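You operate a simulated robot arm through the tools that you are given. There is no shell and no other tool. Be economical: measure what you need, move in short steps, check, and stop when the job is done.

The job below is to be done with a simulated two-armed robot. You get a single attempt, and the scene is never put back.

TASK
Take the blue tensioner and put it on the open end of the drawer table. Open the middle desk drawer, put the purple tensioner in the inside of the middle desk drawer and shut the drawer again. Open the top desk drawer, take the brown pad and put it in the inside of the top desk drawer and shut the drawer again. Take the grey flask and put it in the teal tray on the top of the desk leaf. Open the white drawer, take the small orange pad on the top of the desk leaf and put it away in the inside of the white drawer and shut the drawer again. Pick up the blue flask with one hand, pass it to the other hand and put it on the end table. Open the lower drawer, put the green can on the top of the desk leaf away in the inside of the lower drawer, then shut the drawer. Any order will do. Set down upright: blue tensioner, purple tensioner, small orange pad, blue flask, green can.

The check looks at the end state, three seconds after you hand in, the way a careful person would. Anything else that was tipped, shoved, dropped, spilled or broken makes it a failure.

THE ROBOT
Two 7-joint arms with two-finger parallel grippers on one trunk, on a base that drives. Base frame: it is fixed to the floor where the robot stands at the start and does not move with it; the origin is under the middle of the robot, x ahead of it, y to its left, z up. Lengths are in m, angles in degrees, forces in N, time in s.
The left shoulder is at the start at [0.02, 0.138, 1.15], the right one opposite. With the tool pointing down near the work surface each hand reaches from about 0.1 to 0.48 m from the robot's upright axis, wherever it stands, measured 20 degrees to its own side. Places, roughly: blue flask (7x7x19 cm) [-0.8, 0, 0.8]; blue tensioner (3x4x6 cm) [0.5, 0.1, 0.8]; brown pad (9x7x5 cm) [0.2, 0.1, 0.8]; end table (62x16 cm) [0.14, -2.6, 1.14]; green can [-0.75, 0.5, 0.75]; grey flask (7x7x19 cm) [0.6, 0.3, 0.8]; inside of the lower drawer [5.7, -9.3, 0.1]; inside of the middle desk drawer [0, 0.2, 0.3]; inside of the top desk drawer [0, 0.2, 0.5]; inside of the white drawer [0, -3.5, 1]; lower drawer [5.6, -9.3, 0.2]; middle desk drawer [0, 0.1, 0.4]; open end of the drawer table [4.4, -1.2, 0.8]; purple tensioner (3x4x6 cm) [0.4, 0, 0.8]; small orange pad (6x5x5 cm) [-0.7, 0.1, 0.8]; teal tray (26x15x5 cm) [-0.7, 0.3, 0.8]; top desk drawer [0, 0.1, 0.6]; white drawer [0.1, -3.5, 1]. Payload 1.57 kg a hand.
Tool frame (each hand has its own): the origin (TCP) lies between the finger pads and is the grasp point; the fingertips stand 0.03 m ahead of it; z points along the fingers, y is the line along which they close. Largest opening 0.08 m; finger width 0.017, thickness 0.012; the body of the gripper, 0.04 by 0.082 m, starts 0.08 m behind the TCP.
Orientation is that of the tool frame in the base frame, as a unit quaternion [w, x, y, z]. With the fingers straight down and closing along the base's y, the tool's x points along the base's -x, its y along +y and its z along -z.

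THE INTERFACE
- The arms move only by the tool servo_tool. It takes "left_increments", "right_increments" or both (then of equal length, played together; a hand with none holds still); each is a list of rows, each an object (a shift or turn left out is 0, a gripper value left out holds the last) with "dr": the turn, a rotation vector about the tool's x, y, z in units of 90 degrees (1.0 is 90 degrees), a list of three; "dp": the shift along the tool's x, y, z in units of 200 mm (1.0 is 200 mm), a list of three; "jaw": the finger opening in m, from 0 to 0.08. In form: [{"dr": [rx, ry, rz], "dp": [tx, ty, tz], "jaw": jaw}, ...]. A call has 1 to 10 rows; each row is the pose to reach, as a shift and turn from the pose commanded when the call began, along the tool's axes at that moment. A call with a number of a shift or a turn outside -1 to 1 is refused whole. Each row takes 0.2 s and may step no farther than 0.05 m and 8.6 degrees from the row before; otherwise, or with a gripper value out of range, the whole call is refused. A pose out of reach is approached as far as the arm can. The call stops where the force on the tool passes 40 N (or 10 N more than at its start, if that is more) or the arm is blocked; 0.2 s more then pass. Each finger travels about 0.045 m/s and halts on what it meets, pressing with about 23 N; the grip force reading is that of the motor and also rises with nothing between the fingers. The clock runs only during rows and for 0.2 s after the last one: add rows that repeat a pose to give the fingers time. It gives the time, the measured TCP pose, the force on the tool (base axes), the opening and the grip force at its end, in the units of the frame above (readings bear some noise), with the torque about the TCP (base axes, N m) and any sound that the robot's microphone picked up.
- Cameras (640 x 400 px; columns grow to the right, rows downward): "scene" is now at [0.1901, 0.0067, 1.0935]; the picture's right is [0.07, -1.00, 0.00], its down [-0.05, -0.00, -1.00] and it looks along [1.00, 0.07, -0.05] (base axes); focal length 214 px, centre (320, 200). "left" rides on the left gripper at [0.072, 0.007, -0.122] in its tool frame; the picture's right is [-0.09, 1.00, 0.00], its down [-0.84, -0.08, -0.54] and it looks along [-0.54, -0.05, 0.84] (tool axes); focal length 238 px, centre (320, 200). "right" rides on the right gripper at [0.072, -0.007, -0.122] in its tool frame; the picture's right is [0.09, 1.00, 0.00], its down [-0.84, 0.08, -0.54] and it looks along [-0.54, 0.05, 0.84] (tool axes); focal length 238 px, centre (320, 200). There is no depth. A picture from a camera that has moved, and an enlarged one, comes with that camera's place and axes in the base frame and with its lens. The place of the scene camera against the robot may be out by one fixed shift of up to 0.012 m in any direction.
- get_image(camera): a new picture of that camera. No time passes.
- slide_trunk(by): slides the trunk up (or, below 0, down) by that many m; the arms and the scene camera ride with it, the base frame stays. It gives what a move gives, with no picture.
- base_move(legs): drives the robot by 1 to 6 legs, each [ahead, left, turn to the left] in m, m and degrees, along the robot's own axes; the way and the turn of a leg run together, so that a leg with both is an arc; at most 1.5 m and 180 degrees a leg. The arms and the cameras ride along, it lands a little off, and it stops where it bumps. It gives what a move gives.
- turn_head(pan, tilt): turns the head with the scene camera to pan (to the left, within 60 degrees either way) and tilt (down, from -29 to 69), counted from straight ahead of the robot. It gives what a move gives.
- inspect(camera, box): a new picture of the part [left, top, right, bottom] of that camera's present view, enlarged. No time passes.
- job_done(): hands the job in; it is judged then, once.

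Work in short steps. Places have to be worked out from the pictures, the camera data and where the tool is seen: move nearer, look again, correct. Check each grasp and each placing, and mend what went wrong. You have 556 turns and 364 pictures in all, those below and enlarged ones among them. Open the grippers and draw the arms clear of the work before you hand the job in, unless the task says otherwise.

The tools are called after "Emit:" as name(argument=value, ...) on one line, values as JSON. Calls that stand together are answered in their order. servo_tool: Moves the arms, as the interface text tells. Its arguments: {"type":"object","properties":{"left_increments":{"type":"array"},"right_increments":{"type":"array"}},"required":[]} The other tools are called the same way: slide_trunk (by) slides the trunk up or down; base_move (legs) drives the base; turn_head (pan, tilt) turns the head that bears the scene camera; get_image (camera) takes a picture; inspect (camera, box) takes an enlarged picture of a part of a camera's view; job_done () hands the job in.

At the start:

```text
time: 0.0
left_eef_pos: [0.226, -0.022, 1.0691]
left_tcp_rot: [-0.162, -0.001, 0.987, 0.003]
left_force: [0.0, -1.0, 0.9]
left_moment: [-0.04, -0.01, -0.01]
left_gripper_width: 0.0801
left_grip_force: 0.1
right_eef_pos: [0.1775, -0.3222, 0.9896]
right_tcp_rot: [-0.126, -0.01, 0.992, 0.003]
right_force: [0.0, -1.1, 0.2]
right_moment: [0.01, -0.03, 0.02]
right_gripper_width: 0.08
right_grip_force: 0.1
trunk travel left (down, up): [-0.525, 0.715]
robot x, y, heading: [-0.001, 0.0036, 0.0]
head pan, tilt: [4.2, 2.7]
```

scene: 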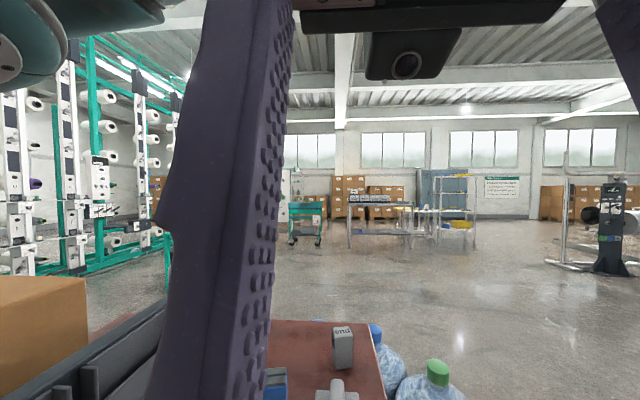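
right: 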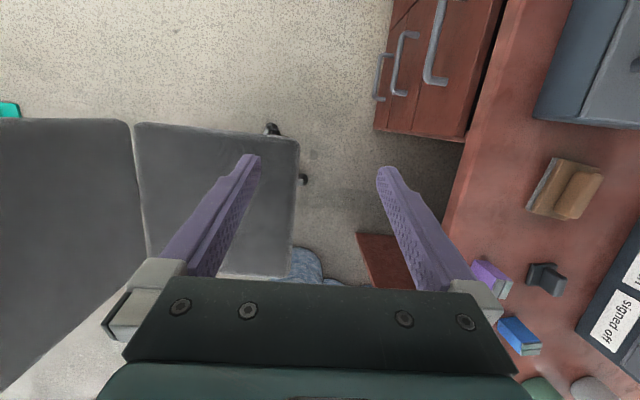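
left: 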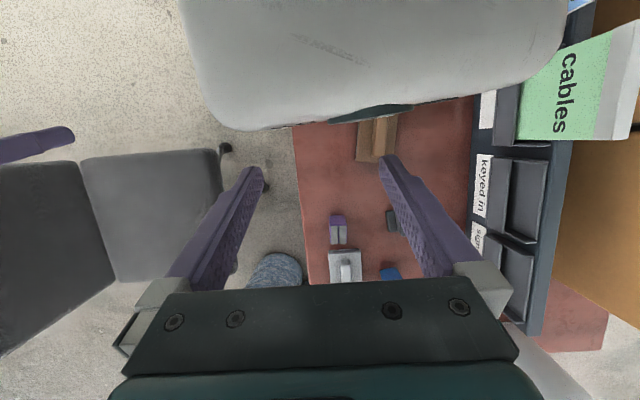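

The left hand blocks the scene view. I'll tilt and pan the head to see the surroundings.

Emit:
turn_head(pan=60, tilt=40)

Emit:
get_image(camera="scene")

Emit:
turn_head(pan=-50, tilt=30)

Emit:
get_image(camera="scene")

```text
time: 1.2
left_eef_pos: [0.2253, -0.0211, 1.0686]
left_tcp_rot: [-0.163, -0.001, 0.987, 0.001]
left_force: [0.2, 0.1, 0.4]
left_moment: [-0.05, -0.01, 0.02]
left_gripper_width: 0.08
left_grip_force: 0.1
right_eef_pos: [0.1764, -0.3228, 0.9881]
right_tcp_rot: [-0.126, -0.011, 0.992, 0.002]
right_force: [-0.5, 0.0, -1.5]
right_moment: [0.03, 0.02, -0.04]
right_gripper_width: 0.08
right_grip_force: 0.1
trunk travel left (down, up): [-0.525, 0.715]
robot x, y, heading: [-0.0018, -0.0048, -0.1]
head pan, tilt: [60.0, 40.0]
```

```text
360 pictures are left
camera scene: at [0.1419, 0.0736, 1.0341], right [0.87, -0.5, 0.0], down [-0.32, -0.56, -0.77], along [0.38, 0.66, -0.64], focal length 214 px, centre (320, 200)
```

scene: 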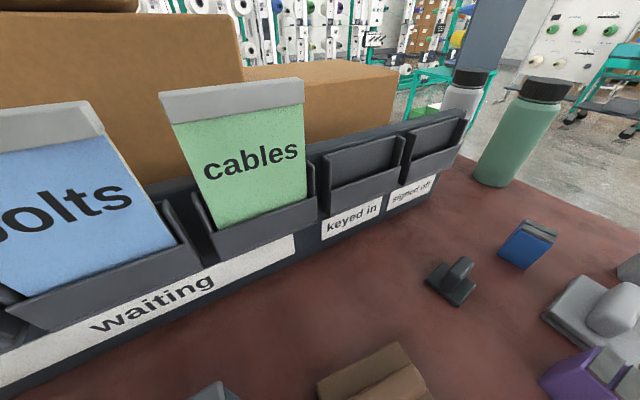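

```text
time: 3.1
left_eef_pos: [0.2206, -0.0555, 1.0749]
left_tcp_rot: [-0.172, -0.01, 0.982, -0.077]
left_force: [-8.7, -69.3, 47.9]
left_moment: [-0.4, 0.67, 0.89]
left_gripper_width: 0.0002
left_grip_force: 0.0
right_eef_pos: [0.1748, -0.3216, 0.9893]
right_tcp_rot: [-0.126, -0.011, 0.992, 0.002]
right_force: [-0.2, -0.4, -0.1]
right_moment: [0.01, 0.02, 0.04]
right_gripper_width: 0.0801
right_grip_force: 0.0
trunk travel left (down, up): [-0.525, 0.715]
robot x, y, heading: [-0.0004, -0.002, -0.1]
head pan, tilt: [-50.0, 30.0]
```

```text
359 pictures are left
camera scene: at [0.1857, 0.0176, 1.0421], right [0.2, -0.98, 0.0], down [-0.56, -0.11, -0.82], along [0.81, 0.16, -0.57], focal length 214 px, centre (320, 200)
```

scene: 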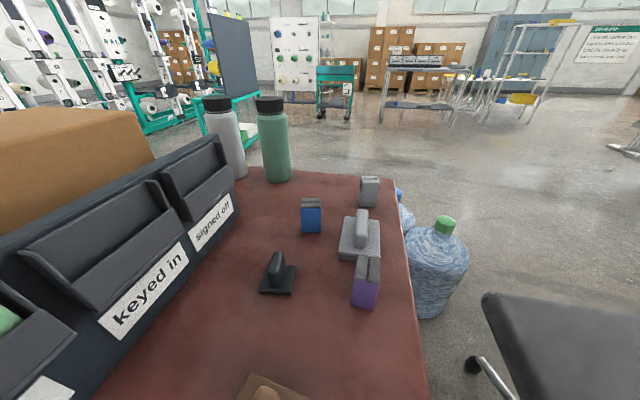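

The head pushed against the left hand (69 N) on the way round. I'll turn the head back at once, then lift and move the left hand out.

Emit:
turn_head(pan=20, tilt=30)

Emit:
get_image(camera="left")

```text
time: 4.5
left_eef_pos: [0.2255, -0.0205, 1.0681]
left_tcp_rot: [-0.162, 0.0, 0.987, 0.005]
left_force: [-0.6, 0.3, 0.4]
left_moment: [0.0, -0.01, -0.01]
left_gripper_width: 0.0798
left_grip_force: 0.1
right_eef_pos: [0.1765, -0.3224, 0.9888]
right_tcp_rot: [-0.126, -0.011, 0.992, 0.002]
right_force: [0.3, -0.6, -0.3]
right_moment: [0.0, -0.03, 0.0]
right_gripper_width: 0.08
right_grip_force: 0.1
trunk travel left (down, up): [-0.525, 0.715]
robot x, y, heading: [-0.0037, -0.0033, -0.0]
head pan, tilt: [20.0, 30.0]
```

```text
358 pictures are left
camera left: at [0.1982, -0.0145, 1.2079], right [0.09, 1.0, -0.02], down [0.97, -0.08, 0.24], along [0.24, -0.04, -0.97], focal length 238 px, centre (320, 200)
```

left: 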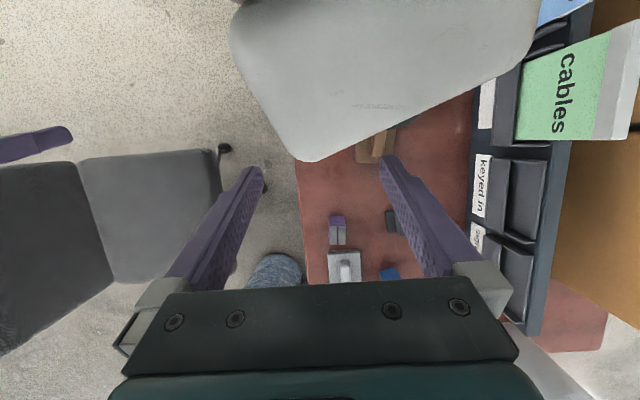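

Recovered with nothing touched. Now I'll straighten the left hand to point down and move it away from the head (ahead, left, up).

Emit:
servo_tool(left_increments=[{"dp": [-0.07, 0.15, -0.13], "dr": [0, -0.04, 0]}, {"dp": [-0.14, 0.3, -0.26], "dr": [0, -0.08, 0]}, {"dp": [-0.2, 0.45, -0.4], "dr": [0, -0.12, 0]}, {"dp": [-0.26, 0.6, -0.52], "dr": [0, -0.16, 0]}, {"dp": [-0.315, 0.75, -0.635], "dr": [0, -0.207, 0]}], right_increments=[{"dr": [0, -0.04, 0]}, {"dr": [0, -0.08, 0]}, {"dr": [0, -0.12, 0]}, {"dr": [0, -0.16, 0]}, {"dr": [0, -0.161, 0]}])

Emit:
get_image(camera="scene")

Emit:
get_image(camera="left")

Emit:
get_image(camera="right")

```text
time: 5.1
left_eef_pos: [0.2457, 0.0275, 1.0576]
left_tcp_rot: [-0.203, 0.008, 0.979, 0.011]
left_force: [0.2, 0.3, 0.5]
left_moment: [0.0, 0.0, 0.01]
left_gripper_width: 0.0801
left_grip_force: 0.2
right_eef_pos: [0.1746, -0.3215, 0.9848]
right_tcp_rot: [-0.1, -0.015, 0.995, 0.006]
right_force: [-0.4, -0.4, 0.5]
right_moment: [-0.01, 0.05, 0.03]
right_gripper_width: 0.0799
right_grip_force: 0.2
trunk travel left (down, up): [-0.525, 0.715]
robot x, y, heading: [-0.0044, -0.0012, -0.1]
head pan, tilt: [20.0, 30.0]
stopped in row 2 (left hand): the arm was blocked; the commanded pose is now the measured one
```

```text
357 pictures are left
camera scene: at [0.1842, 0.0308, 1.0494], right [0.34, -0.94, 0.0], down [-0.47, -0.17, -0.87], along [0.81, 0.3, -0.5], focal length 214 px, centre (320, 200)
```

scene: 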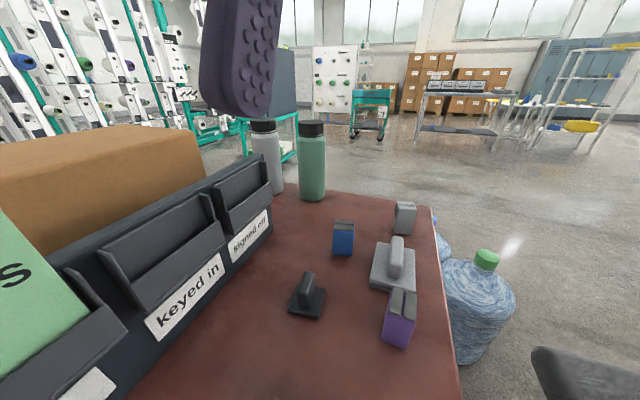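

```text
356 pictures are left
camera left: at [0.2311, 0.0322, 1.1992], right [0.1, 0.99, -0.02], down [0.98, -0.1, 0.16], along [0.16, -0.03, -0.99], focal length 238 px, centre (320, 200)
```

left: 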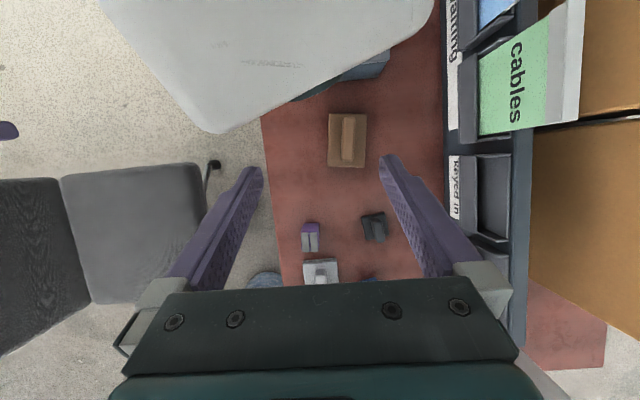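

```text
355 pictures are left
camera right: at [0.1293, -0.3298, 1.1187], right [-0.12, 0.99, 0.03], down [0.92, 0.1, 0.37], along [0.36, 0.07, -0.93], focal length 238 px, centre (320, 200)
```

right: 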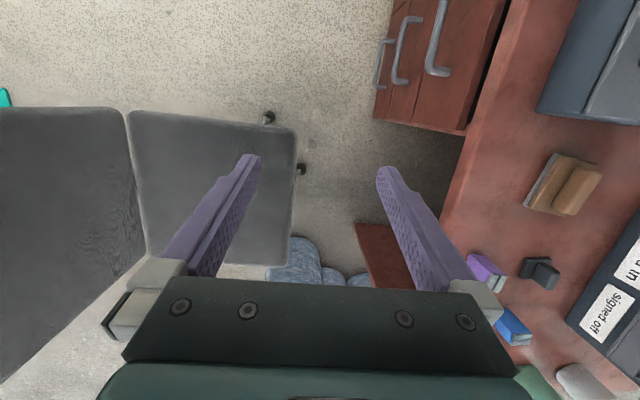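

The head probably blocks the left hand when it turns upright. I'll move it straight ahead and to the left first without turning.

Emit:
servo_tool(left_increments=[{"dp": [-0.23, 0.0, -0.08]}, {"dp": [-0.46, 0.1, -0.16]}, {"dp": [-0.46, 0.33, -0.3]}, {"dp": [-0.46, 0.56, -0.4]}, {"dp": [-0.46, 0.75, -0.45]}])

Emit:
turn_head(pan=20, tilt=65)

Emit:
get_image(camera="scene")

```text
refused: row 2 steps farther than a row can; nothing moved
```

```text
time: 6.2
left_eef_pos: [0.2459, 0.0272, 1.0576]
left_tcp_rot: [-0.204, 0.008, 0.979, 0.012]
left_force: [-0.2, 0.5, 0.6]
left_moment: [0.01, -0.03, 0.02]
left_gripper_width: 0.08
left_grip_force: 0.2
right_eef_pos: [0.1733, -0.3206, 0.9852]
right_tcp_rot: [-0.098, -0.013, 0.995, 0.006]
right_force: [-0.1, 0.4, 0.1]
right_moment: [0.01, 0.01, 0.0]
right_gripper_width: 0.0801
right_grip_force: 0.0
trunk travel left (down, up): [-0.525, 0.715]
robot x, y, heading: [0.0004, -0.0009, 0.1]
head pan, tilt: [20.0, 65.0]
```

```text
354 pictures are left
camera scene: at [0.1564, 0.0208, 1.0018], right [0.34, -0.94, 0.0], down [-0.85, -0.31, -0.42], along [0.4, 0.14, -0.91], focal length 214 px, centre (320, 200)
```

scene: 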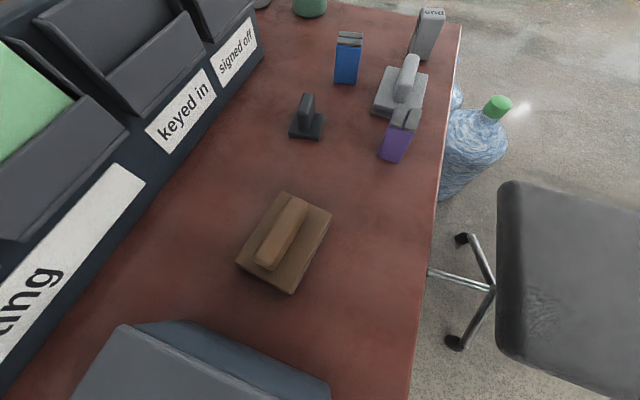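

To understand where the robot's own body stands relative to the desk, I'll tip the right hand back to look rearward.

Emit:
servo_tool(right_increments=[{"dr": [0, 0.09, 0], "dp": [0, -0.1, 0]}, {"dr": [0, 0.18, 0], "dp": [0, -0.2, 0]}, {"dr": [0, 0.27, 0], "dp": [0, -0.3, 0]}, {"dr": [0, 0.36, 0], "dp": [0, -0.3, 0]}, {"dr": [0, 0.45, 0], "dp": [0, -0.3, 0]}], left_increments=[{"dp": [-0.2, 0.0, -0.08]}, {"dp": [-0.4, 0.08, -0.16]}, {"dp": [-0.4, 0.28, -0.25]}, {"dp": [-0.4, 0.5, -0.3]}, {"dp": [-0.4, 0.7, -0.4]}])

Emit:
get_image(camera="right")

```text
time: 7.0
left_eef_pos: [0.3148, 0.0623, 1.0062]
left_tcp_rot: [-0.298, 0.022, 0.954, 0.018]
left_force: [-0.3, -0.1, -0.5]
left_moment: [0.0, 0.0, 0.03]
left_gripper_width: 0.0801
left_grip_force: 0.1
right_eef_pos: [0.1673, -0.3656, 0.9679]
right_tcp_rot: [-0.287, -0.006, 0.956, 0.061]
right_force: [-0.1, -0.4, -0.1]
right_moment: [0.03, 0.01, -0.01]
right_gripper_width: 0.0799
right_grip_force: 0.1
trunk travel left (down, up): [-0.525, 0.715]
robot x, y, heading: [0.0029, -0.0008, -0.2]
head pan, tilt: [20.0, 65.0]
stopped in row 3 (left hand): the arm was blocked; the commanded pose is now the measured one
```

```text
353 pictures are left
camera right: at [0.1758, -0.3883, 1.1068], right [-0.05, 0.98, 0.17], down [1.0, 0.05, 0.0], along [-0.01, 0.17, -0.99], focal length 238 px, centre (320, 200)
```

right: 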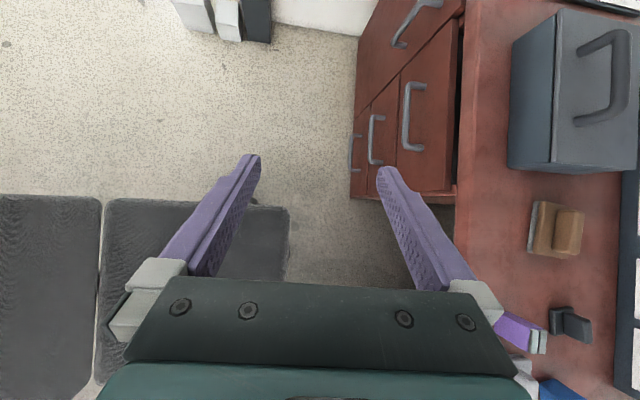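

The tray-like grey toolbox stands near the origin. I need to see the robot's own trunk and base, so I tip the right hand further back.

Emit:
servo_tool(right_increments=[{"dr": [0, 0.09, 0], "dp": [-0.1, -0.1, 0]}, {"dr": [0, 0.18, 0], "dp": [-0.2, -0.2, 0]}, {"dr": [0, 0.27, 0], "dp": [-0.3, -0.2, 0]}, {"dr": [0, 0.36, 0], "dp": [-0.3, -0.2, 0]}, {"dr": [0, 0.45, 0], "dp": [-0.3, -0.2, 0]}])

Emit:
get_image(camera="right")

Emit:
get_image(camera="left")

```text
time: 7.5
left_eef_pos: [0.3143, 0.0612, 1.0062]
left_tcp_rot: [-0.298, 0.021, 0.954, 0.018]
left_force: [0.8, 0.4, 0.3]
left_moment: [0.02, -0.01, 0.06]
left_gripper_width: 0.0802
left_grip_force: 0.1
right_eef_pos: [0.1517, -0.3875, 0.9249]
right_tcp_rot: [-0.362, 0.044, 0.918, 0.157]
right_force: [0.1, 0.3, -0.8]
right_moment: [0.03, 0.0, -0.02]
right_gripper_width: 0.0799
right_grip_force: 0.0
trunk travel left (down, up): [-0.525, 0.715]
robot x, y, heading: [-0.0012, -0.0007, -0.0]
head pan, tilt: [20.0, 65.0]
stopped in row 2 (right hand): the arm was blocked; the commanded pose is now the measured one
```

```text
352 pictures are left
camera right: at [0.1788, -0.4345, 1.0562], right [0.13, 0.94, 0.32], down [0.98, -0.07, -0.17], along [-0.14, 0.33, -0.93], focal length 238 px, centre (320, 200)
```

right: 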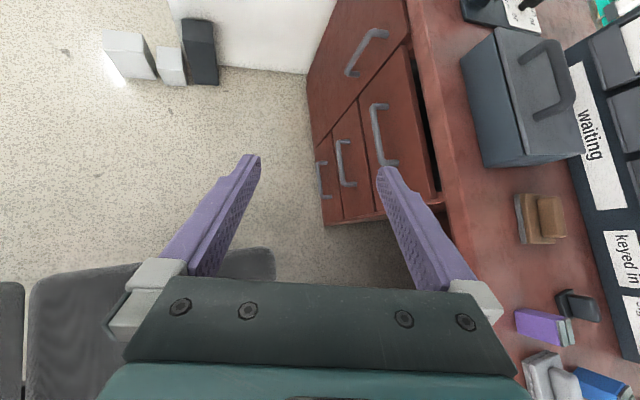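

```text
351 pictures are left
camera left: at [0.3271, 0.0656, 1.1488], right [0.13, 0.99, -0.03], down [0.99, -0.13, -0.03], along [-0.04, -0.03, -1.0], focal length 238 px, centre (320, 200)
```

left: 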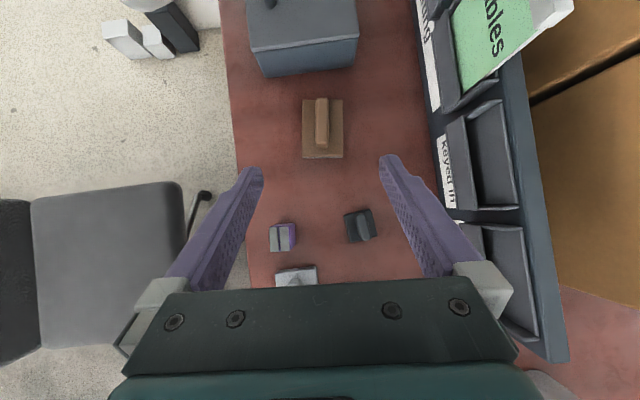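

Now a look with the head to the right and down, to see the floor and anything of the robot's own body.

Emit:
turn_head(pan=-60, tilt=50)

Emit:
get_image(camera="scene")

Emit:
turn_head(pan=60, tilt=50)

Emit:
get_image(camera="scene")

```text
time: 9.0
left_eef_pos: [0.3144, 0.0622, 1.0068]
left_tcp_rot: [-0.299, 0.021, 0.954, 0.017]
left_force: [0.8, 0.1, -0.3]
left_moment: [-0.01, -0.01, -0.01]
left_gripper_width: 0.0801
left_grip_force: 0.0
right_eef_pos: [0.1506, -0.387, 0.9261]
right_tcp_rot: [-0.362, 0.045, 0.918, 0.157]
right_force: [0.0, 0.1, -0.3]
right_moment: [0.0, 0.02, -0.01]
right_gripper_width: 0.0799
right_grip_force: 0.0
trunk travel left (down, up): [-0.525, 0.715]
robot x, y, heading: [-0.0008, 0.0029, 0.2]
head pan, tilt: [-60.0, 50.0]
```

```text
350 pictures are left
camera scene: at [0.1378, -0.0666, 1.0199], right [-0.87, -0.5, 0.0], down [-0.38, 0.66, -0.64], along [0.32, -0.56, -0.77], focal length 214 px, centre (320, 200)
```

scene: 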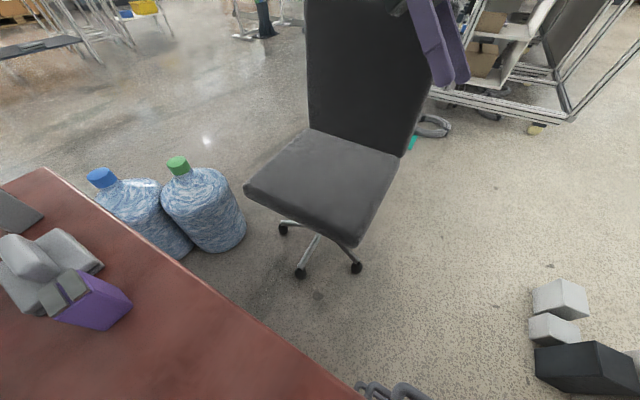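

```text
time: 11.0
left_eef_pos: [0.3144, 0.0603, 1.0071]
left_tcp_rot: [-0.298, 0.022, 0.954, 0.019]
left_force: [-0.1, 0.1, -0.7]
left_moment: [-0.01, 0.01, -0.02]
left_gripper_width: 0.0799
left_grip_force: 0.1
right_eef_pos: [0.1521, -0.3875, 0.926]
right_tcp_rot: [-0.362, 0.044, 0.918, 0.157]
right_force: [0.6, -0.2, -0.7]
right_moment: [-0.04, -0.05, 0.01]
right_gripper_width: 0.0797
right_grip_force: 0.0
trunk travel left (down, up): [-0.525, 0.715]
robot x, y, heading: [0.0017, 0.0005, -0.1]
head pan, tilt: [60.0, 50.0]
```

```text
349 pictures are left
camera scene: at [0.1379, 0.0667, 1.0199], right [0.87, -0.5, 0.0], down [-0.38, -0.66, -0.64], along [0.32, 0.56, -0.77], focal length 214 px, centre (320, 200)
```

scene: 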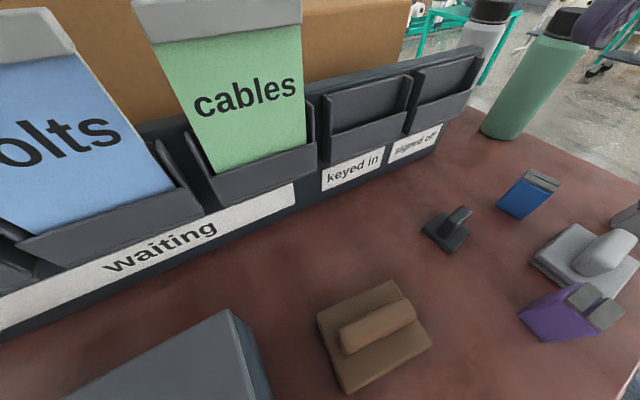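

The chair occupies roughly x 0.16–0.6, y −0.85…−0.35; the drawer fronts face −y near x≈−0.04. The left elbow may be near the paper trays, so I step the robot gently away from the desk.

Emit:
base_move(legs=[[0, -0.12, 0]])

Emit:
turn_head(pan=60, tilt=35)

Emit:
get_image(camera="scene")

```text
time: 12.2
left_eef_pos: [0.3155, -0.0567, 1.006]
left_tcp_rot: [-0.298, 0.021, 0.954, 0.017]
left_force: [0.4, -0.3, -0.4]
left_moment: [0.04, 0.03, -0.01]
left_gripper_width: 0.08
left_grip_force: 0.2
right_eef_pos: [0.1517, -0.5064, 0.9263]
right_tcp_rot: [-0.362, 0.046, 0.917, 0.158]
right_force: [0.5, 0.2, 1.2]
right_moment: [0.01, 0.0, 0.0]
right_gripper_width: 0.0799
right_grip_force: 0.1
trunk travel left (down, up): [-0.525, 0.715]
robot x, y, heading: [0.0003, -0.1154, 0.2]
head pan, tilt: [60.0, 50.0]
```

```text
time: 13.0
left_eef_pos: [0.3146, -0.0563, 1.007]
left_tcp_rot: [-0.3, 0.022, 0.954, 0.018]
left_force: [0.5, 0.3, -0.6]
left_moment: [0.0, 0.01, -0.02]
left_gripper_width: 0.0799
left_grip_force: 0.0
right_eef_pos: [0.1512, -0.5053, 0.9259]
right_tcp_rot: [-0.361, 0.045, 0.918, 0.157]
right_force: [-0.3, 0.5, -0.8]
right_moment: [-0.02, 0.01, -0.01]
right_gripper_width: 0.0798
right_grip_force: 0.2
trunk travel left (down, up): [-0.525, 0.715]
robot x, y, heading: [-0.0022, -0.1192, -0.2]
head pan, tilt: [60.0, 35.0]
```

```text
348 pictures are left
camera scene: at [0.1433, -0.0421, 1.0415], right [0.87, -0.5, 0.0], down [-0.29, -0.5, -0.82], along [0.41, 0.71, -0.57], focal length 214 px, centre (320, 200)
```

scene: 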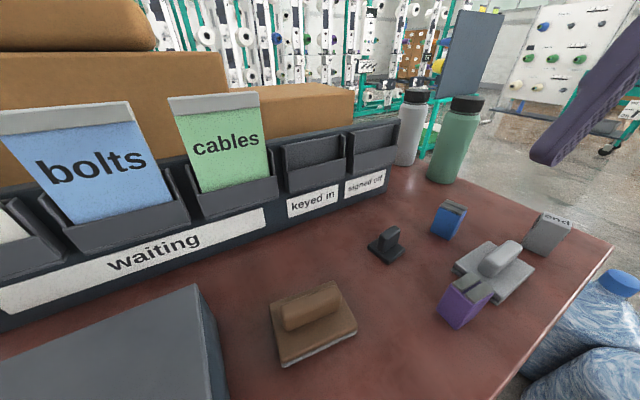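

Moved freely. I'll raise the trunk so the arms clear everything, then drive to in front of the drawers and turn to face the desk.

Emit:
slide_trunk(by=0.4)

Emit:
base_move(legs=[[-0.2, 0, 0], [0, -0.4, 0], [0, 0, 90]])

Emit:
turn_head(pan=0, tilt=60)

Emit:
get_image(camera="scene")

```text
time: 16.8
left_eef_pos: [0.3149, -0.0562, 1.4054]
left_tcp_rot: [-0.298, 0.022, 0.954, 0.018]
left_force: [0.1, 0.0, -0.2]
left_moment: [0.01, -0.02, 0.0]
left_gripper_width: 0.0799
left_grip_force: 0.0
right_eef_pos: [0.1511, -0.5057, 1.3263]
right_tcp_rot: [-0.362, 0.046, 0.918, 0.157]
right_force: [-0.1, 0.1, 0.0]
right_moment: [-0.03, -0.02, -0.01]
right_gripper_width: 0.0802
right_grip_force: 0.0
trunk travel left (down, up): [-0.925, 0.315]
robot x, y, heading: [-0.0013, -0.1198, 0.4]
head pan, tilt: [60.0, 35.0]
```

```text
time: 24.4
left_eef_pos: [-0.2625, -0.2246, 1.4074]
left_tcp_rot: [-0.224, -0.66, 0.69, -0.198]
left_force: [-0.4, 0.0, -0.3]
left_moment: [0.04, 0.02, -0.01]
left_gripper_width: 0.08
left_grip_force: 0.0
right_eef_pos: [0.1875, -0.3852, 1.3244]
right_tcp_rot: [-0.367, -0.617, 0.681, -0.145]
right_force: [0.2, -0.6, 0.4]
right_moment: [-0.03, 0.04, 0.0]
right_gripper_width: 0.0799
right_grip_force: 0.0
trunk travel left (down, up): [-0.925, 0.315]
robot x, y, heading: [-0.198, -0.5383, 90.3]
head pan, tilt: [60.0, 35.0]
```

```text
time: 25.7
left_eef_pos: [-0.2612, -0.2225, 1.4063]
left_tcp_rot: [-0.224, -0.659, 0.69, -0.198]
left_force: [-0.5, -0.3, -0.5]
left_moment: [-0.04, -0.01, 0.02]
left_gripper_width: 0.08
left_grip_force: 0.0
right_eef_pos: [0.1876, -0.386, 1.3255]
right_tcp_rot: [-0.367, -0.617, 0.681, -0.144]
right_force: [-0.9, 0.0, -0.2]
right_moment: [0.01, 0.02, 0.02]
right_gripper_width: 0.08
right_grip_force: 0.0
trunk travel left (down, up): [-0.925, 0.315]
robot x, y, heading: [-0.1977, -0.537, 90.1]
head pan, tilt: [0.0, 60.0]
```

```text
347 pictures are left
camera scene: at [-0.2004, -0.3706, 1.4073], right [1.0, 0.0, 0.0], down [0.0, -0.87, -0.5], along [0.0, 0.5, -0.87], focal length 214 px, centre (320, 200)
```

scene: 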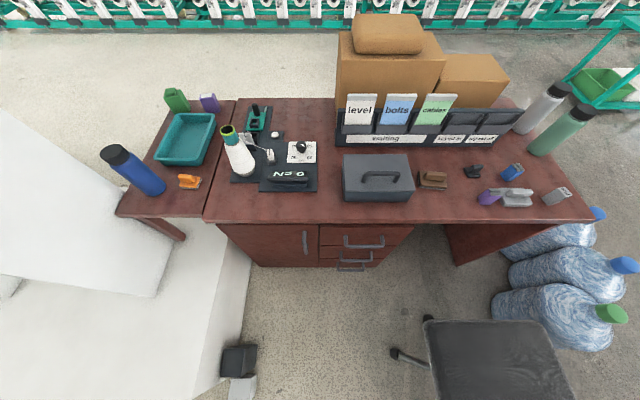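

Great overview: three drawers with horizontal handles near x≈−0.04, leaf on the left with tray, flask, orange pad, green can. Let me check what the hands see of the robot's own body.

Emit:
get_image(camera="right")

Emit:
inspect(camera="scene", box=[200, 180, 440, 300])

Emit:
inspect(camera="scene", box=[80, 80, 320, 230])

Emit:
inspect(camera="scene", box=[400, 60, 640, 230])

```text
346 pictures are left
camera right: at [0.2374, -0.3596, 1.4561], right [-0.94, 0.13, 0.32], down [0.07, 0.98, -0.17], along [-0.33, -0.14, -0.93], focal length 238 px, centre (320, 200)
```

right: 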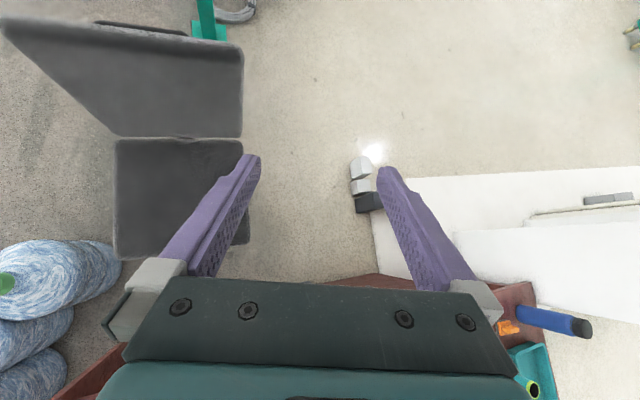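

```text
2.67 times, centred on (320, 240) of scene
camera zoom: at [-0.2004, -0.3706, 1.4073], right [1.0, 0.0, 0.0], down [0.0, -0.87, -0.5], along [0.0, 0.5, -0.87], focal length 572 px, centre (320, 93)
```

zoom: 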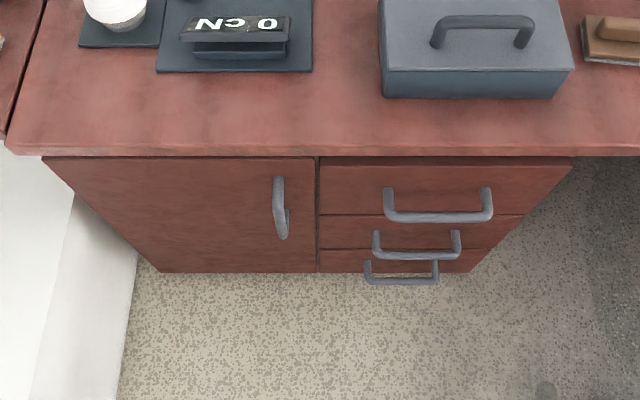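

```text
2.67 times, centred on (200, 155) of scene
camera zoom: at [-0.2004, -0.3706, 1.4073], right [1.0, 0.0, 0.0], down [0.0, -0.87, -0.5], along [0.0, 0.5, -0.87], focal length 572 px, centre (640, 320)
```

zoom: 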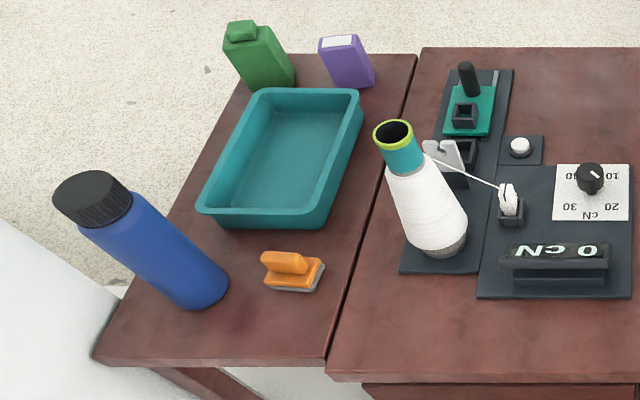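

```text
2.35 times, centred on (520, 145) of scene
camera zoom: at [-0.2004, -0.3706, 1.4073], right [1.0, 0.0, 0.0], down [0.0, -0.87, -0.5], along [0.0, 0.5, -0.87], focal length 505 px, centre (-151, 329)
```

zoom: 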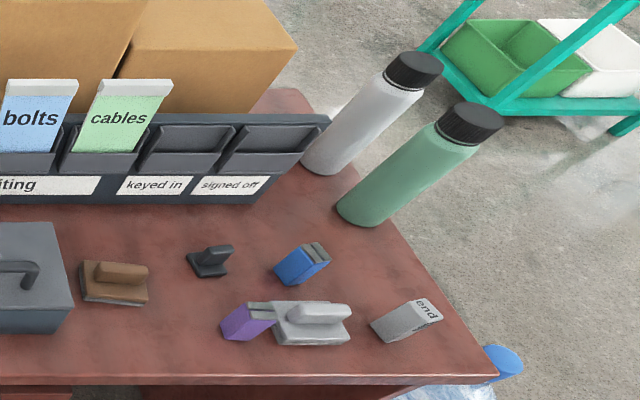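

No lower robot body is in the way. I bring both hands to a straight-down pose, spread apart, before lowering the trunk.

Emit:
servo_tool(left_increments=[{"dp": [0, 0.16, 0], "dr": [0, 0, 0]}, {"dp": [0, 0.36, 0], "dr": [0, -0.08, 0]}, {"dp": [0, 0.54, 0], "dr": [0, -0.16, 0]}, {"dp": [0, 0.72, 0.1], "dr": [0, -0.24, 0]}, {"dp": [0, 0.9, 0.2], "dr": [0, -0.32, 0]}, {"dp": [0, 1.0, 0.3], "dr": [0, -0.385, 0]}], right_increments=[{"dp": [-0.1, 0.13, 0], "dr": [0.034, -0.079, -0.01]}, {"dp": [-0.2, 0.26, 0], "dr": [0.068, -0.158, -0.02]}, {"dp": [-0.3, 0.39, 0], "dr": [0.103, -0.236, -0.03]}, {"dp": [-0.4, 0.52, 0], "dr": [0.137, -0.315, -0.04]}, {"dp": [-0.5, 0.65, 0], "dr": [0.172, -0.394, -0.05]}, {"dp": [-0.6, 0.8, 0], "dr": [0.206, -0.473, -0.059]}])

Emit:
get_image(camera="scene")

```text
time: 26.7
left_eef_pos: [-0.3965, -0.2258, 1.3964]
left_tcp_rot: [-0.101, -0.685, 0.716, -0.082]
left_force: [-0.1, 0.2, 1.0]
left_moment: [-0.04, -0.01, -0.01]
left_gripper_width: 0.0799
left_grip_force: 0.0
right_eef_pos: [0.085, -0.3232, 1.2857]
right_tcp_rot: [-0.195, -0.635, 0.747, -0.003]
right_force: [0.6, 1.0, -0.2]
right_moment: [-0.01, 0.02, 0.01]
right_gripper_width: 0.0801
right_grip_force: 0.0
trunk travel left (down, up): [-0.925, 0.315]
robot x, y, heading: [-0.1992, -0.5392, 90.0]
head pan, tilt: [0.0, 60.0]
stopped in row 4 (right hand): the arm was blocked; the commanded pose is now the measured one
```

```text
342 pictures are left
camera scene: at [-0.2003, -0.3706, 1.4073], right [1.0, 0.0, 0.0], down [0.0, -0.87, -0.5], along [0.0, 0.5, -0.87], focal length 214 px, centre (320, 200)
```

scene: 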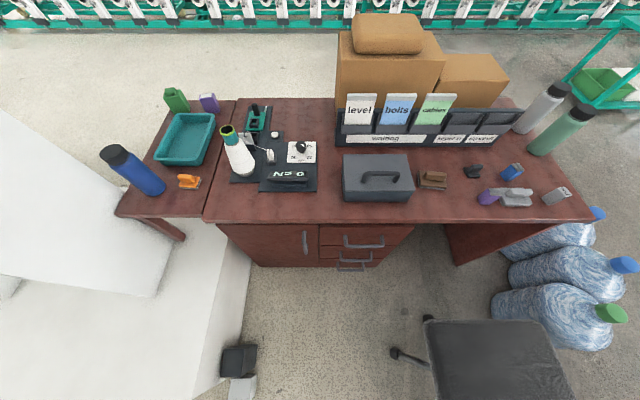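

The arm lags when both shift and turn are fast. I continue the right hand's turn to straight-down in smaller steps.

Emit:
servo_tool(right_increments=[{"dp": [0, 0, 0], "dr": [0.03, -0.03, -0.017]}, {"dp": [0, 0.05, 0], "dr": [0.058, -0.06, -0.034]}, {"dp": [0, 0.1, 0], "dr": [0.087, -0.09, -0.051]}, {"dp": [0, 0.15, 0], "dr": [0.116, -0.12, -0.068]}, {"dp": [0, 0.2, 0], "dr": [0.145, -0.15, -0.085]}, {"dp": [0, 0.25, 0], "dr": [0.174, -0.18, -0.102]}, {"dp": [0, 0.25, 0], "dr": [0.174, -0.18, -0.102]}])

```text
time: 27.7
left_eef_pos: [-0.3978, -0.2261, 1.3969]
left_tcp_rot: [-0.102, -0.684, 0.717, -0.083]
left_force: [-0.5, -0.1, -0.1]
left_moment: [0.02, 0.0, 0.0]
left_gripper_width: 0.0799
left_grip_force: 0.0
right_eef_pos: [0.0459, -0.3274, 1.2837]
right_tcp_rot: [-0.122, -0.64, 0.757, 0.043]
right_force: [-0.4, -0.3, 0.2]
right_moment: [0.01, 0.0, 0.01]
right_gripper_width: 0.0799
right_grip_force: 0.0
trunk travel left (down, up): [-0.925, 0.315]
robot x, y, heading: [-0.2006, -0.5367, 89.8]
head pan, tilt: [0.0, 60.0]
stopped in row 5 (right hand): the arm was blocked; the commanded pose is now the measured one
```

Fingers (17 mm) fit behind the ~35 mm handle gap, so I'll hook the bars with a downward, forward-tilted hand. First I move the right hand lower and ahead, where a downward pose is easy.

Emit:
servo_tool(right_increments=[{"dp": [-0.06, 0, 0.12]}, {"dp": [-0.12, 0, 0.24]}, {"dp": [-0.18, 0, 0.36]}, {"dp": [-0.25, 0, 0.48], "dr": [0.03, -0.02, -0.02]}, {"dp": [-0.31, 0, 0.58], "dr": [0.06, -0.04, -0.04]}, {"dp": [-0.31, 0, 0.58], "dr": [0.09, -0.06, -0.06]}, {"dp": [-0.31, 0, 0.58], "dr": [0.12, -0.08, -0.08]}, {"dp": [-0.31, 0, 0.58], "dr": [0.14, -0.09, -0.1]}], left_increments=[{"dp": [0, 0, 0.12]}, {"dp": [0, 0, 0.24]}, {"dp": [0, 0, 0.36]}, {"dp": [0, 0, 0.5]}, {"dp": [0, 0, 0.6]}, {"dp": [0, 0, 0.7], "dr": [0, -0.05, 0]}, {"dp": [0, 0, 0.7], "dr": [0, -0.1, 0]}, {"dp": [0, 0, 0.7], "dr": [0, -0.13, 0]}])

```text
time: 28.4
left_eef_pos: [-0.3987, -0.2342, 1.3544]
left_tcp_rot: [-0.101, -0.684, 0.718, -0.082]
left_force: [-0.4, 0.1, 0.1]
left_moment: [-0.03, 0.01, 0.0]
left_gripper_width: 0.08
left_grip_force: 0.1
right_eef_pos: [0.0382, -0.3161, 1.2365]
right_tcp_rot: [-0.151, -0.585, 0.793, 0.081]
right_force: [-0.9, 0.3, 0.4]
right_moment: [0.02, 0.03, 0.01]
right_gripper_width: 0.0802
right_grip_force: 0.1
trunk travel left (down, up): [-0.925, 0.315]
robot x, y, heading: [-0.1984, -0.5402, 90.0]
head pan, tilt: [0.0, 60.0]
stopped in row 3 (right hand): the arm was blocked; the commanded pose is now the measured one
```

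The right arm seems to meet a joint limit. I test small separate motions to learn what it can do: straight down only.

Emit:
servo_tool(right_increments=[{"dp": [0, 0, 0.05]}, {"dp": [0, 0, 0.1]}, {"dp": [0, 0, 0.15]}, {"dp": [0, 0, 0.2]}])

Emit:
servo_tool(right_increments=[{"dp": [0, -0.1, 0]}, {"dp": [0, -0.2, 0]}, {"dp": [0, -0.3, 0]}, {"dp": [0, -0.4, 0]}])

```text
time: 29.4
left_eef_pos: [-0.3987, -0.2359, 1.355]
left_tcp_rot: [-0.102, -0.685, 0.717, -0.082]
left_force: [0.7, 0.2, 0.1]
left_moment: [0.02, -0.06, 0.01]
left_gripper_width: 0.0802
left_grip_force: 0.1
right_eef_pos: [0.0346, -0.3263, 1.192]
right_tcp_rot: [-0.175, -0.511, 0.835, 0.109]
right_force: [0.0, 0.1, 1.1]
right_moment: [0.05, -0.03, -0.01]
right_gripper_width: 0.0799
right_grip_force: 0.1
trunk travel left (down, up): [-0.925, 0.315]
robot x, y, heading: [-0.2031, -0.5373, 90.0]
head pan, tilt: [0.0, 60.0]
stopped in row 4 (right hand): the arm was blocked; the commanded pose is now the measured one
```

```text
time: 30.4
left_eef_pos: [-0.3975, -0.2335, 1.3534]
left_tcp_rot: [-0.101, -0.685, 0.717, -0.083]
left_force: [0.3, 0.0, 0.2]
left_moment: [0.01, -0.01, -0.02]
left_gripper_width: 0.0795
left_grip_force: 0.1
right_eef_pos: [0.1001, -0.3577, 1.1641]
right_tcp_rot: [-0.174, -0.512, 0.834, 0.111]
right_force: [1.4, 0.5, 0.2]
right_moment: [0.0, 0.02, -0.03]
right_gripper_width: 0.08
right_grip_force: 0.0
trunk travel left (down, up): [-0.925, 0.315]
robot x, y, heading: [-0.2001, -0.5349, 90.0]
head pan, tilt: [0.0, 60.0]
```

Down and sideways moves work. Now I turn the right hand to straight-down here.

Emit:
servo_tool(right_increments=[{"dr": [0.037, -0.008, -0.042]}, {"dr": [0.075, -0.017, -0.084]}, {"dr": [0.112, -0.025, -0.126]}, {"dr": [0.149, -0.033, -0.169]}, {"dr": [0.186, -0.041, -0.211]}, {"dr": [0.224, -0.05, -0.253]}, {"dr": [0.261, -0.058, -0.295]}])

Emit:
servo_tool(left_increments=[{"dp": [0, 0, 0.12]}, {"dp": [0, 0, 0.24]}, {"dp": [0, 0, 0.36]}, {"dp": [0, 0, 0.5], "dr": [0, -0.03, 0]}, {"dp": [0, 0, 0.6], "dr": [0, -0.06, 0]}, {"dp": [0, 0, 0.7], "dr": [0, -0.1, 0]}])

```text
time: 32.0
left_eef_pos: [-0.3985, -0.2353, 1.3549]
left_tcp_rot: [-0.101, -0.684, 0.718, -0.083]
left_force: [0.0, 0.2, 0.0]
left_moment: [-0.02, 0.01, 0.03]
left_gripper_width: 0.08
left_grip_force: 0.0
right_eef_pos: [0.101, -0.3817, 1.1648]
right_tcp_rot: [-0.014, -0.687, 0.727, 0.002]
right_force: [0.4, 0.4, 0.0]
right_moment: [0.01, 0.03, 0.01]
right_gripper_width: 0.08
right_grip_force: 0.0
right hand out of reach, approached as far as the arm can: row 7
trunk travel left (down, up): [-0.925, 0.315]
robot x, y, heading: [-0.2015, -0.534, 90.0]
head pan, tilt: [0.0, 60.0]
```

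```text
time: 33.4
left_eef_pos: [-0.4035, -0.2718, 1.2207]
left_tcp_rot: [-0.044, -0.688, 0.723, -0.028]
left_force: [0.6, -1.1, -0.6]
left_moment: [-0.01, -0.02, 0.0]
left_gripper_width: 0.0801
left_grip_force: 0.0
right_eef_pos: [0.1019, -0.3806, 1.1645]
right_tcp_rot: [-0.015, -0.69, 0.724, 0.0]
right_force: [-0.5, 0.1, -0.4]
right_moment: [0.0, 0.04, 0.0]
right_gripper_width: 0.0799
right_grip_force: 0.0
trunk travel left (down, up): [-0.925, 0.315]
robot x, y, heading: [-0.1968, -0.5398, 89.9]
head pan, tilt: [0.0, 60.0]
```

Both hands now point straight down. Test moving the right hand forward to the handle's line.

Emit:
servo_tool(right_increments=[{"dp": [-0.15, 0.08, 0]}, {"dp": [-0.3, 0.16, 0]}, {"dp": [-0.45, 0.24, 0]}, {"dp": [-0.6, 0.32, 0]}, {"dp": [-0.75, 0.4, 0]}, {"dp": [-0.9, 0.5, 0]}, {"dp": [-0.9, 0.5, 0]}])

```text
time: 34.0
left_eef_pos: [-0.4039, -0.2719, 1.2201]
left_tcp_rot: [-0.044, -0.688, 0.723, -0.028]
left_force: [0.3, 0.1, -0.2]
left_moment: [0.01, 0.0, 0.0]
left_gripper_width: 0.08
left_grip_force: 0.0
right_eef_pos: [0.0837, -0.3741, 1.163]
right_tcp_rot: [-0.061, -0.587, 0.807, 0.032]
right_force: [0.4, 0.0, -0.8]
right_moment: [0.05, -0.03, -0.01]
right_gripper_width: 0.0799
right_grip_force: 0.1
right hand out of reach, approached as far as the arm can: row 1, 2
trunk travel left (down, up): [-0.925, 0.315]
robot x, y, heading: [-0.1981, -0.5367, 89.8]
head pan, tilt: [0.0, 60.0]
stopped in row 2 (right hand): the arm was blocked; the commanded pose is now the measured one
```

The right arm hits a limit again; I look at its posture with the head.

Emit:
turn_head(pan=-50, tilt=15)

Emit:
get_image(camera="scene")

Emit:
turn_head(pan=50, tilt=15)

Emit:
get_image(camera="scene")

```text
time: 35.2
left_eef_pos: [-0.4028, -0.27, 1.2204]
left_tcp_rot: [-0.045, -0.689, 0.723, -0.027]
left_force: [0.7, 0.7, -0.5]
left_moment: [-0.01, 0.01, -0.01]
left_gripper_width: 0.08
left_grip_force: 0.1
right_eef_pos: [0.083, -0.3732, 1.1614]
right_tcp_rot: [-0.061, -0.587, 0.806, 0.033]
right_force: [0.0, 0.6, -0.3]
right_moment: [0.01, -0.04, 0.02]
right_gripper_width: 0.08
right_grip_force: 0.1
trunk travel left (down, up): [-0.925, 0.315]
robot x, y, heading: [-0.201, -0.5362, 89.9]
head pan, tilt: [-50.0, 15.0]
```

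```text
341 pictures are left
camera scene: at [-0.1289, -0.3773, 1.4735], right [0.64, -0.77, 0.0], down [-0.2, -0.17, -0.97], along [0.74, 0.62, -0.26], focal length 214 px, centre (320, 200)
```

scene: 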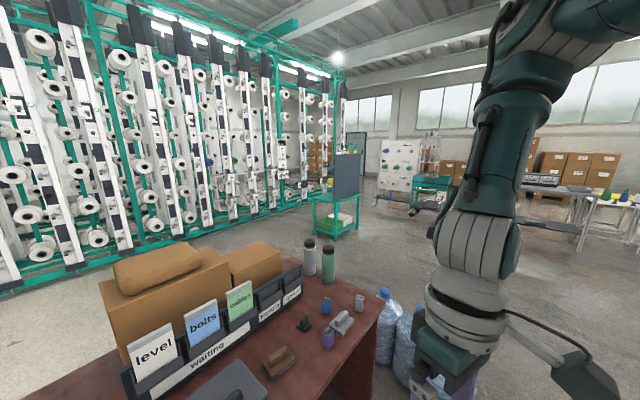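

```text
time: 36.9
left_eef_pos: [-0.4035, -0.2709, 1.2214]
left_tcp_rot: [-0.045, -0.689, 0.723, -0.028]
left_force: [-0.6, -0.4, -0.5]
left_moment: [0.01, 0.03, 0.0]
left_gripper_width: 0.0801
left_grip_force: 0.1
right_eef_pos: [0.0825, -0.374, 1.1636]
right_tcp_rot: [-0.061, -0.587, 0.806, 0.033]
right_force: [0.6, -0.1, -0.1]
right_moment: [0.02, -0.02, -0.02]
right_gripper_width: 0.0801
right_grip_force: 0.1
trunk travel left (down, up): [-0.925, 0.315]
robot x, y, heading: [-0.2029, -0.5412, 90.0]
head pan, tilt: [50.0, 15.0]
```

```text
340 pictures are left
camera scene: at [-0.2719, -0.3772, 1.4736], right [0.64, 0.77, 0.0], down [0.2, -0.17, -0.97], along [-0.74, 0.62, -0.26], focal length 214 px, centre (320, 200)
```

scene: 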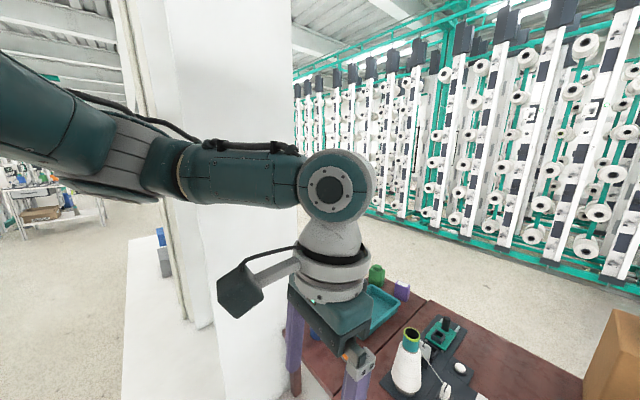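

The left arm has a good elbow-out posture; the right has its elbow high and forearm straight down. I raise the right hand and move it outward to refold it.

Emit:
servo_tool(right_increments=[{"dp": [0, -0.1, -0.12]}, {"dp": [0, -0.2, -0.25]}, {"dp": [0, -0.3, -0.37]}, {"dp": [0, -0.4, -0.5]}, {"dp": [0, -0.5, -0.62]}, {"dp": [0, -0.6, -0.75]}, {"dp": [0, -0.6, -0.75]}])

Emit:
turn_head(pan=-50, tilt=5)

Emit:
get_image(camera="scene")

```text
time: 37.4
left_eef_pos: [-0.4038, -0.271, 1.2222]
left_tcp_rot: [-0.044, -0.689, 0.723, -0.028]
left_force: [0.1, -0.2, 0.4]
left_moment: [-0.03, 0.0, -0.03]
left_gripper_width: 0.08
left_grip_force: 0.1
right_eef_pos: [0.1106, -0.4768, 1.1661]
right_tcp_rot: [-0.136, -0.563, 0.812, -0.065]
right_force: [0.2, 0.0, 1.1]
right_moment: [0.01, 0.02, -0.03]
right_gripper_width: 0.0802
right_grip_force: 0.0
trunk travel left (down, up): [-0.925, 0.315]
robot x, y, heading: [-0.1977, -0.5358, 90.1]
head pan, tilt: [50.0, 15.0]
stopped in row 2 (right hand): the arm was blocked; the commanded pose is now the measured one
```

```text
time: 39.2
left_eef_pos: [-0.4025, -0.2718, 1.2202]
left_tcp_rot: [-0.044, -0.689, 0.723, -0.029]
left_force: [-0.6, -0.1, -0.1]
left_moment: [-0.01, -0.02, 0.02]
left_gripper_width: 0.08
left_grip_force: 0.1
right_eef_pos: [0.1099, -0.4766, 1.1677]
right_tcp_rot: [-0.137, -0.563, 0.813, -0.063]
right_force: [0.0, -0.2, -1.2]
right_moment: [0.02, 0.0, -0.03]
right_gripper_width: 0.0801
right_grip_force: 0.1
trunk travel left (down, up): [-0.925, 0.315]
robot x, y, heading: [-0.1997, -0.5354, 89.9]
head pan, tilt: [-50.0, 5.0]
```

```text
339 pictures are left
camera scene: at [-0.1301, -0.3783, 1.4898], right [0.64, -0.77, 0.0], down [-0.07, -0.06, -1.0], along [0.76, 0.64, -0.09], focal length 214 px, centre (320, 200)
```

scene: 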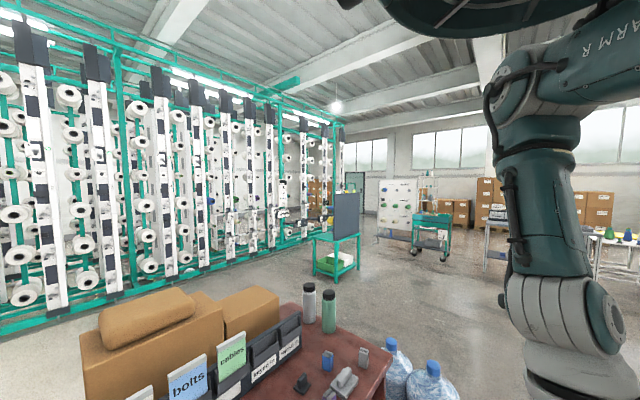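

The wrist was straight (singular) and now bent a little. I raise the right hand slowly to fold it more.

Emit:
servo_tool(right_increments=[{"dp": [0, 0, -0.1]}, {"dp": [0, 0, -0.2]}, {"dp": [0, 0, -0.3]}, {"dp": [0, 0, -0.4]}, {"dp": [0, 0, -0.5]}, {"dp": [0, 0, -0.6]}, {"dp": [0, 0, -0.7]}, {"dp": [0, 0, -0.8]}, {"dp": [0, 0, -0.9]}, {"dp": [0, 0, -1.0]}])

Emit:
get_image(camera="scene")

```text
time: 39.8
left_eef_pos: [-0.4025, -0.2703, 1.2206]
left_tcp_rot: [-0.045, -0.688, 0.724, -0.028]
left_force: [-0.7, 0.6, 1.1]
left_moment: [-0.03, -0.02, -0.04]
left_gripper_width: 0.0801
left_grip_force: 0.1
right_eef_pos: [0.0704, -0.4906, 1.1844]
right_tcp_rot: [-0.205, -0.48, 0.853, -0.013]
right_force: [1.3, -2.6, -1.6]
right_moment: [0.22, 0.13, -0.15]
right_gripper_width: 0.0799
right_grip_force: 0.0
trunk travel left (down, up): [-0.925, 0.315]
robot x, y, heading: [-0.1998, -0.539, 90.0]
head pan, tilt: [-50.0, 5.0]
stopped in row 2 (right hand): the arm was blocked; the commanded pose is now the measured one
```

```text
338 pictures are left
camera scene: at [-0.13, -0.3784, 1.4898], right [0.64, -0.77, 0.0], down [-0.07, -0.06, -1.0], along [0.76, 0.64, -0.09], focal length 214 px, centre (320, 200)
```

scene: 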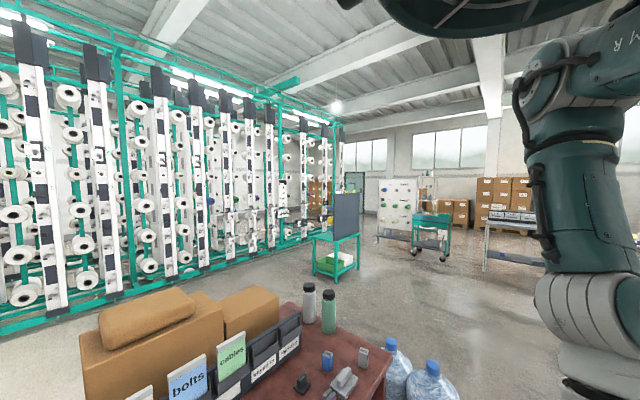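

The elbow is folded to its limit: the wrist is too near the shoulder. I move the right hand ahead, outward and down, away from the shoulder.

Emit:
servo_tool(right_increments=[{"dp": [-0.12, 0, 0.04]}, {"dp": [-0.24, 0, 0.08]}, {"dp": [-0.36, 0.01, 0.12]}, {"dp": [-0.48, 0.02, 0.15]}, {"dp": [-0.6, 0.03, 0.18]}, {"dp": [-0.72, 0.04, 0.21]}, {"dp": [-0.84, 0.05, 0.25]}, {"dp": [-0.96, 0.05, 0.28]}])

```text
time: 41.6
left_eef_pos: [-0.4025, -0.2715, 1.2214]
left_tcp_rot: [-0.044, -0.69, 0.722, -0.028]
left_force: [0.5, -0.2, -0.3]
left_moment: [0.01, 0.01, 0.0]
left_gripper_width: 0.08
left_grip_force: 0.1
right_eef_pos: [0.1342, -0.3369, 1.0708]
right_tcp_rot: [-0.199, -0.489, 0.849, -0.016]
right_force: [-0.5, 0.2, -0.2]
right_moment: [0.0, 0.0, -0.03]
right_gripper_width: 0.0799
right_grip_force: 0.0
trunk travel left (down, up): [-0.925, 0.315]
robot x, y, heading: [-0.2026, -0.5388, 90.1]
head pan, tilt: [-50.0, 5.0]
```

That worked. Now turn it to straight-down.

Emit:
servo_tool(right_increments=[{"dr": [0.03, -0.034, -0.058]}, {"dr": [0.06, -0.068, -0.116]}, {"dr": [0.09, -0.102, -0.174]}, {"dr": [0.12, -0.136, -0.232]}, {"dr": [0.15, -0.17, -0.29]}, {"dr": [0.176, -0.2, -0.343]}, {"dr": [0.176, -0.2, -0.343]}])

Emit:
servo_tool(right_increments=[{"dp": [-0.1, 0.15, 0]}, {"dp": [-0.2, 0.3, 0]}, {"dp": [-0.3, 0.45, 0]}, {"dp": [-0.4, 0.6, 0]}, {"dp": [-0.5, 0.7, 0]}])

```text
time: 43.2
left_eef_pos: [-0.4039, -0.272, 1.2218]
left_tcp_rot: [-0.045, -0.689, 0.723, -0.027]
left_force: [-0.4, -0.4, -0.1]
left_moment: [-0.02, 0.02, -0.03]
left_gripper_width: 0.0798
left_grip_force: 0.1
right_eef_pos: [0.1327, -0.3363, 1.0692]
right_tcp_rot: [-0.006, 0.714, -0.7, 0.003]
right_force: [-0.7, -0.7, -0.7]
right_moment: [0.0, -0.03, -0.05]
right_gripper_width: 0.08
right_grip_force: 0.0
trunk travel left (down, up): [-0.925, 0.315]
robot x, y, heading: [-0.1997, -0.5359, 89.8]
head pan, tilt: [-50.0, 5.0]
```

```text
time: 44.4
left_eef_pos: [-0.4035, -0.271, 1.22]
left_tcp_rot: [-0.045, -0.688, 0.724, -0.028]
left_force: [0.3, -0.2, 0.3]
left_moment: [-0.01, 0.04, 0.02]
left_gripper_width: 0.0802
left_grip_force: 0.0
right_eef_pos: [-0.0106, -0.2389, 1.0647]
right_tcp_rot: [-0.006, 0.714, -0.7, 0.003]
right_force: [0.1, -0.6, 0.8]
right_moment: [0.0, 0.03, 0.0]
right_gripper_width: 0.0799
right_grip_force: 0.1
trunk travel left (down, up): [-0.925, 0.315]
robot x, y, heading: [-0.2006, -0.5371, 89.9]
head pan, tilt: [-50.0, 5.0]
```

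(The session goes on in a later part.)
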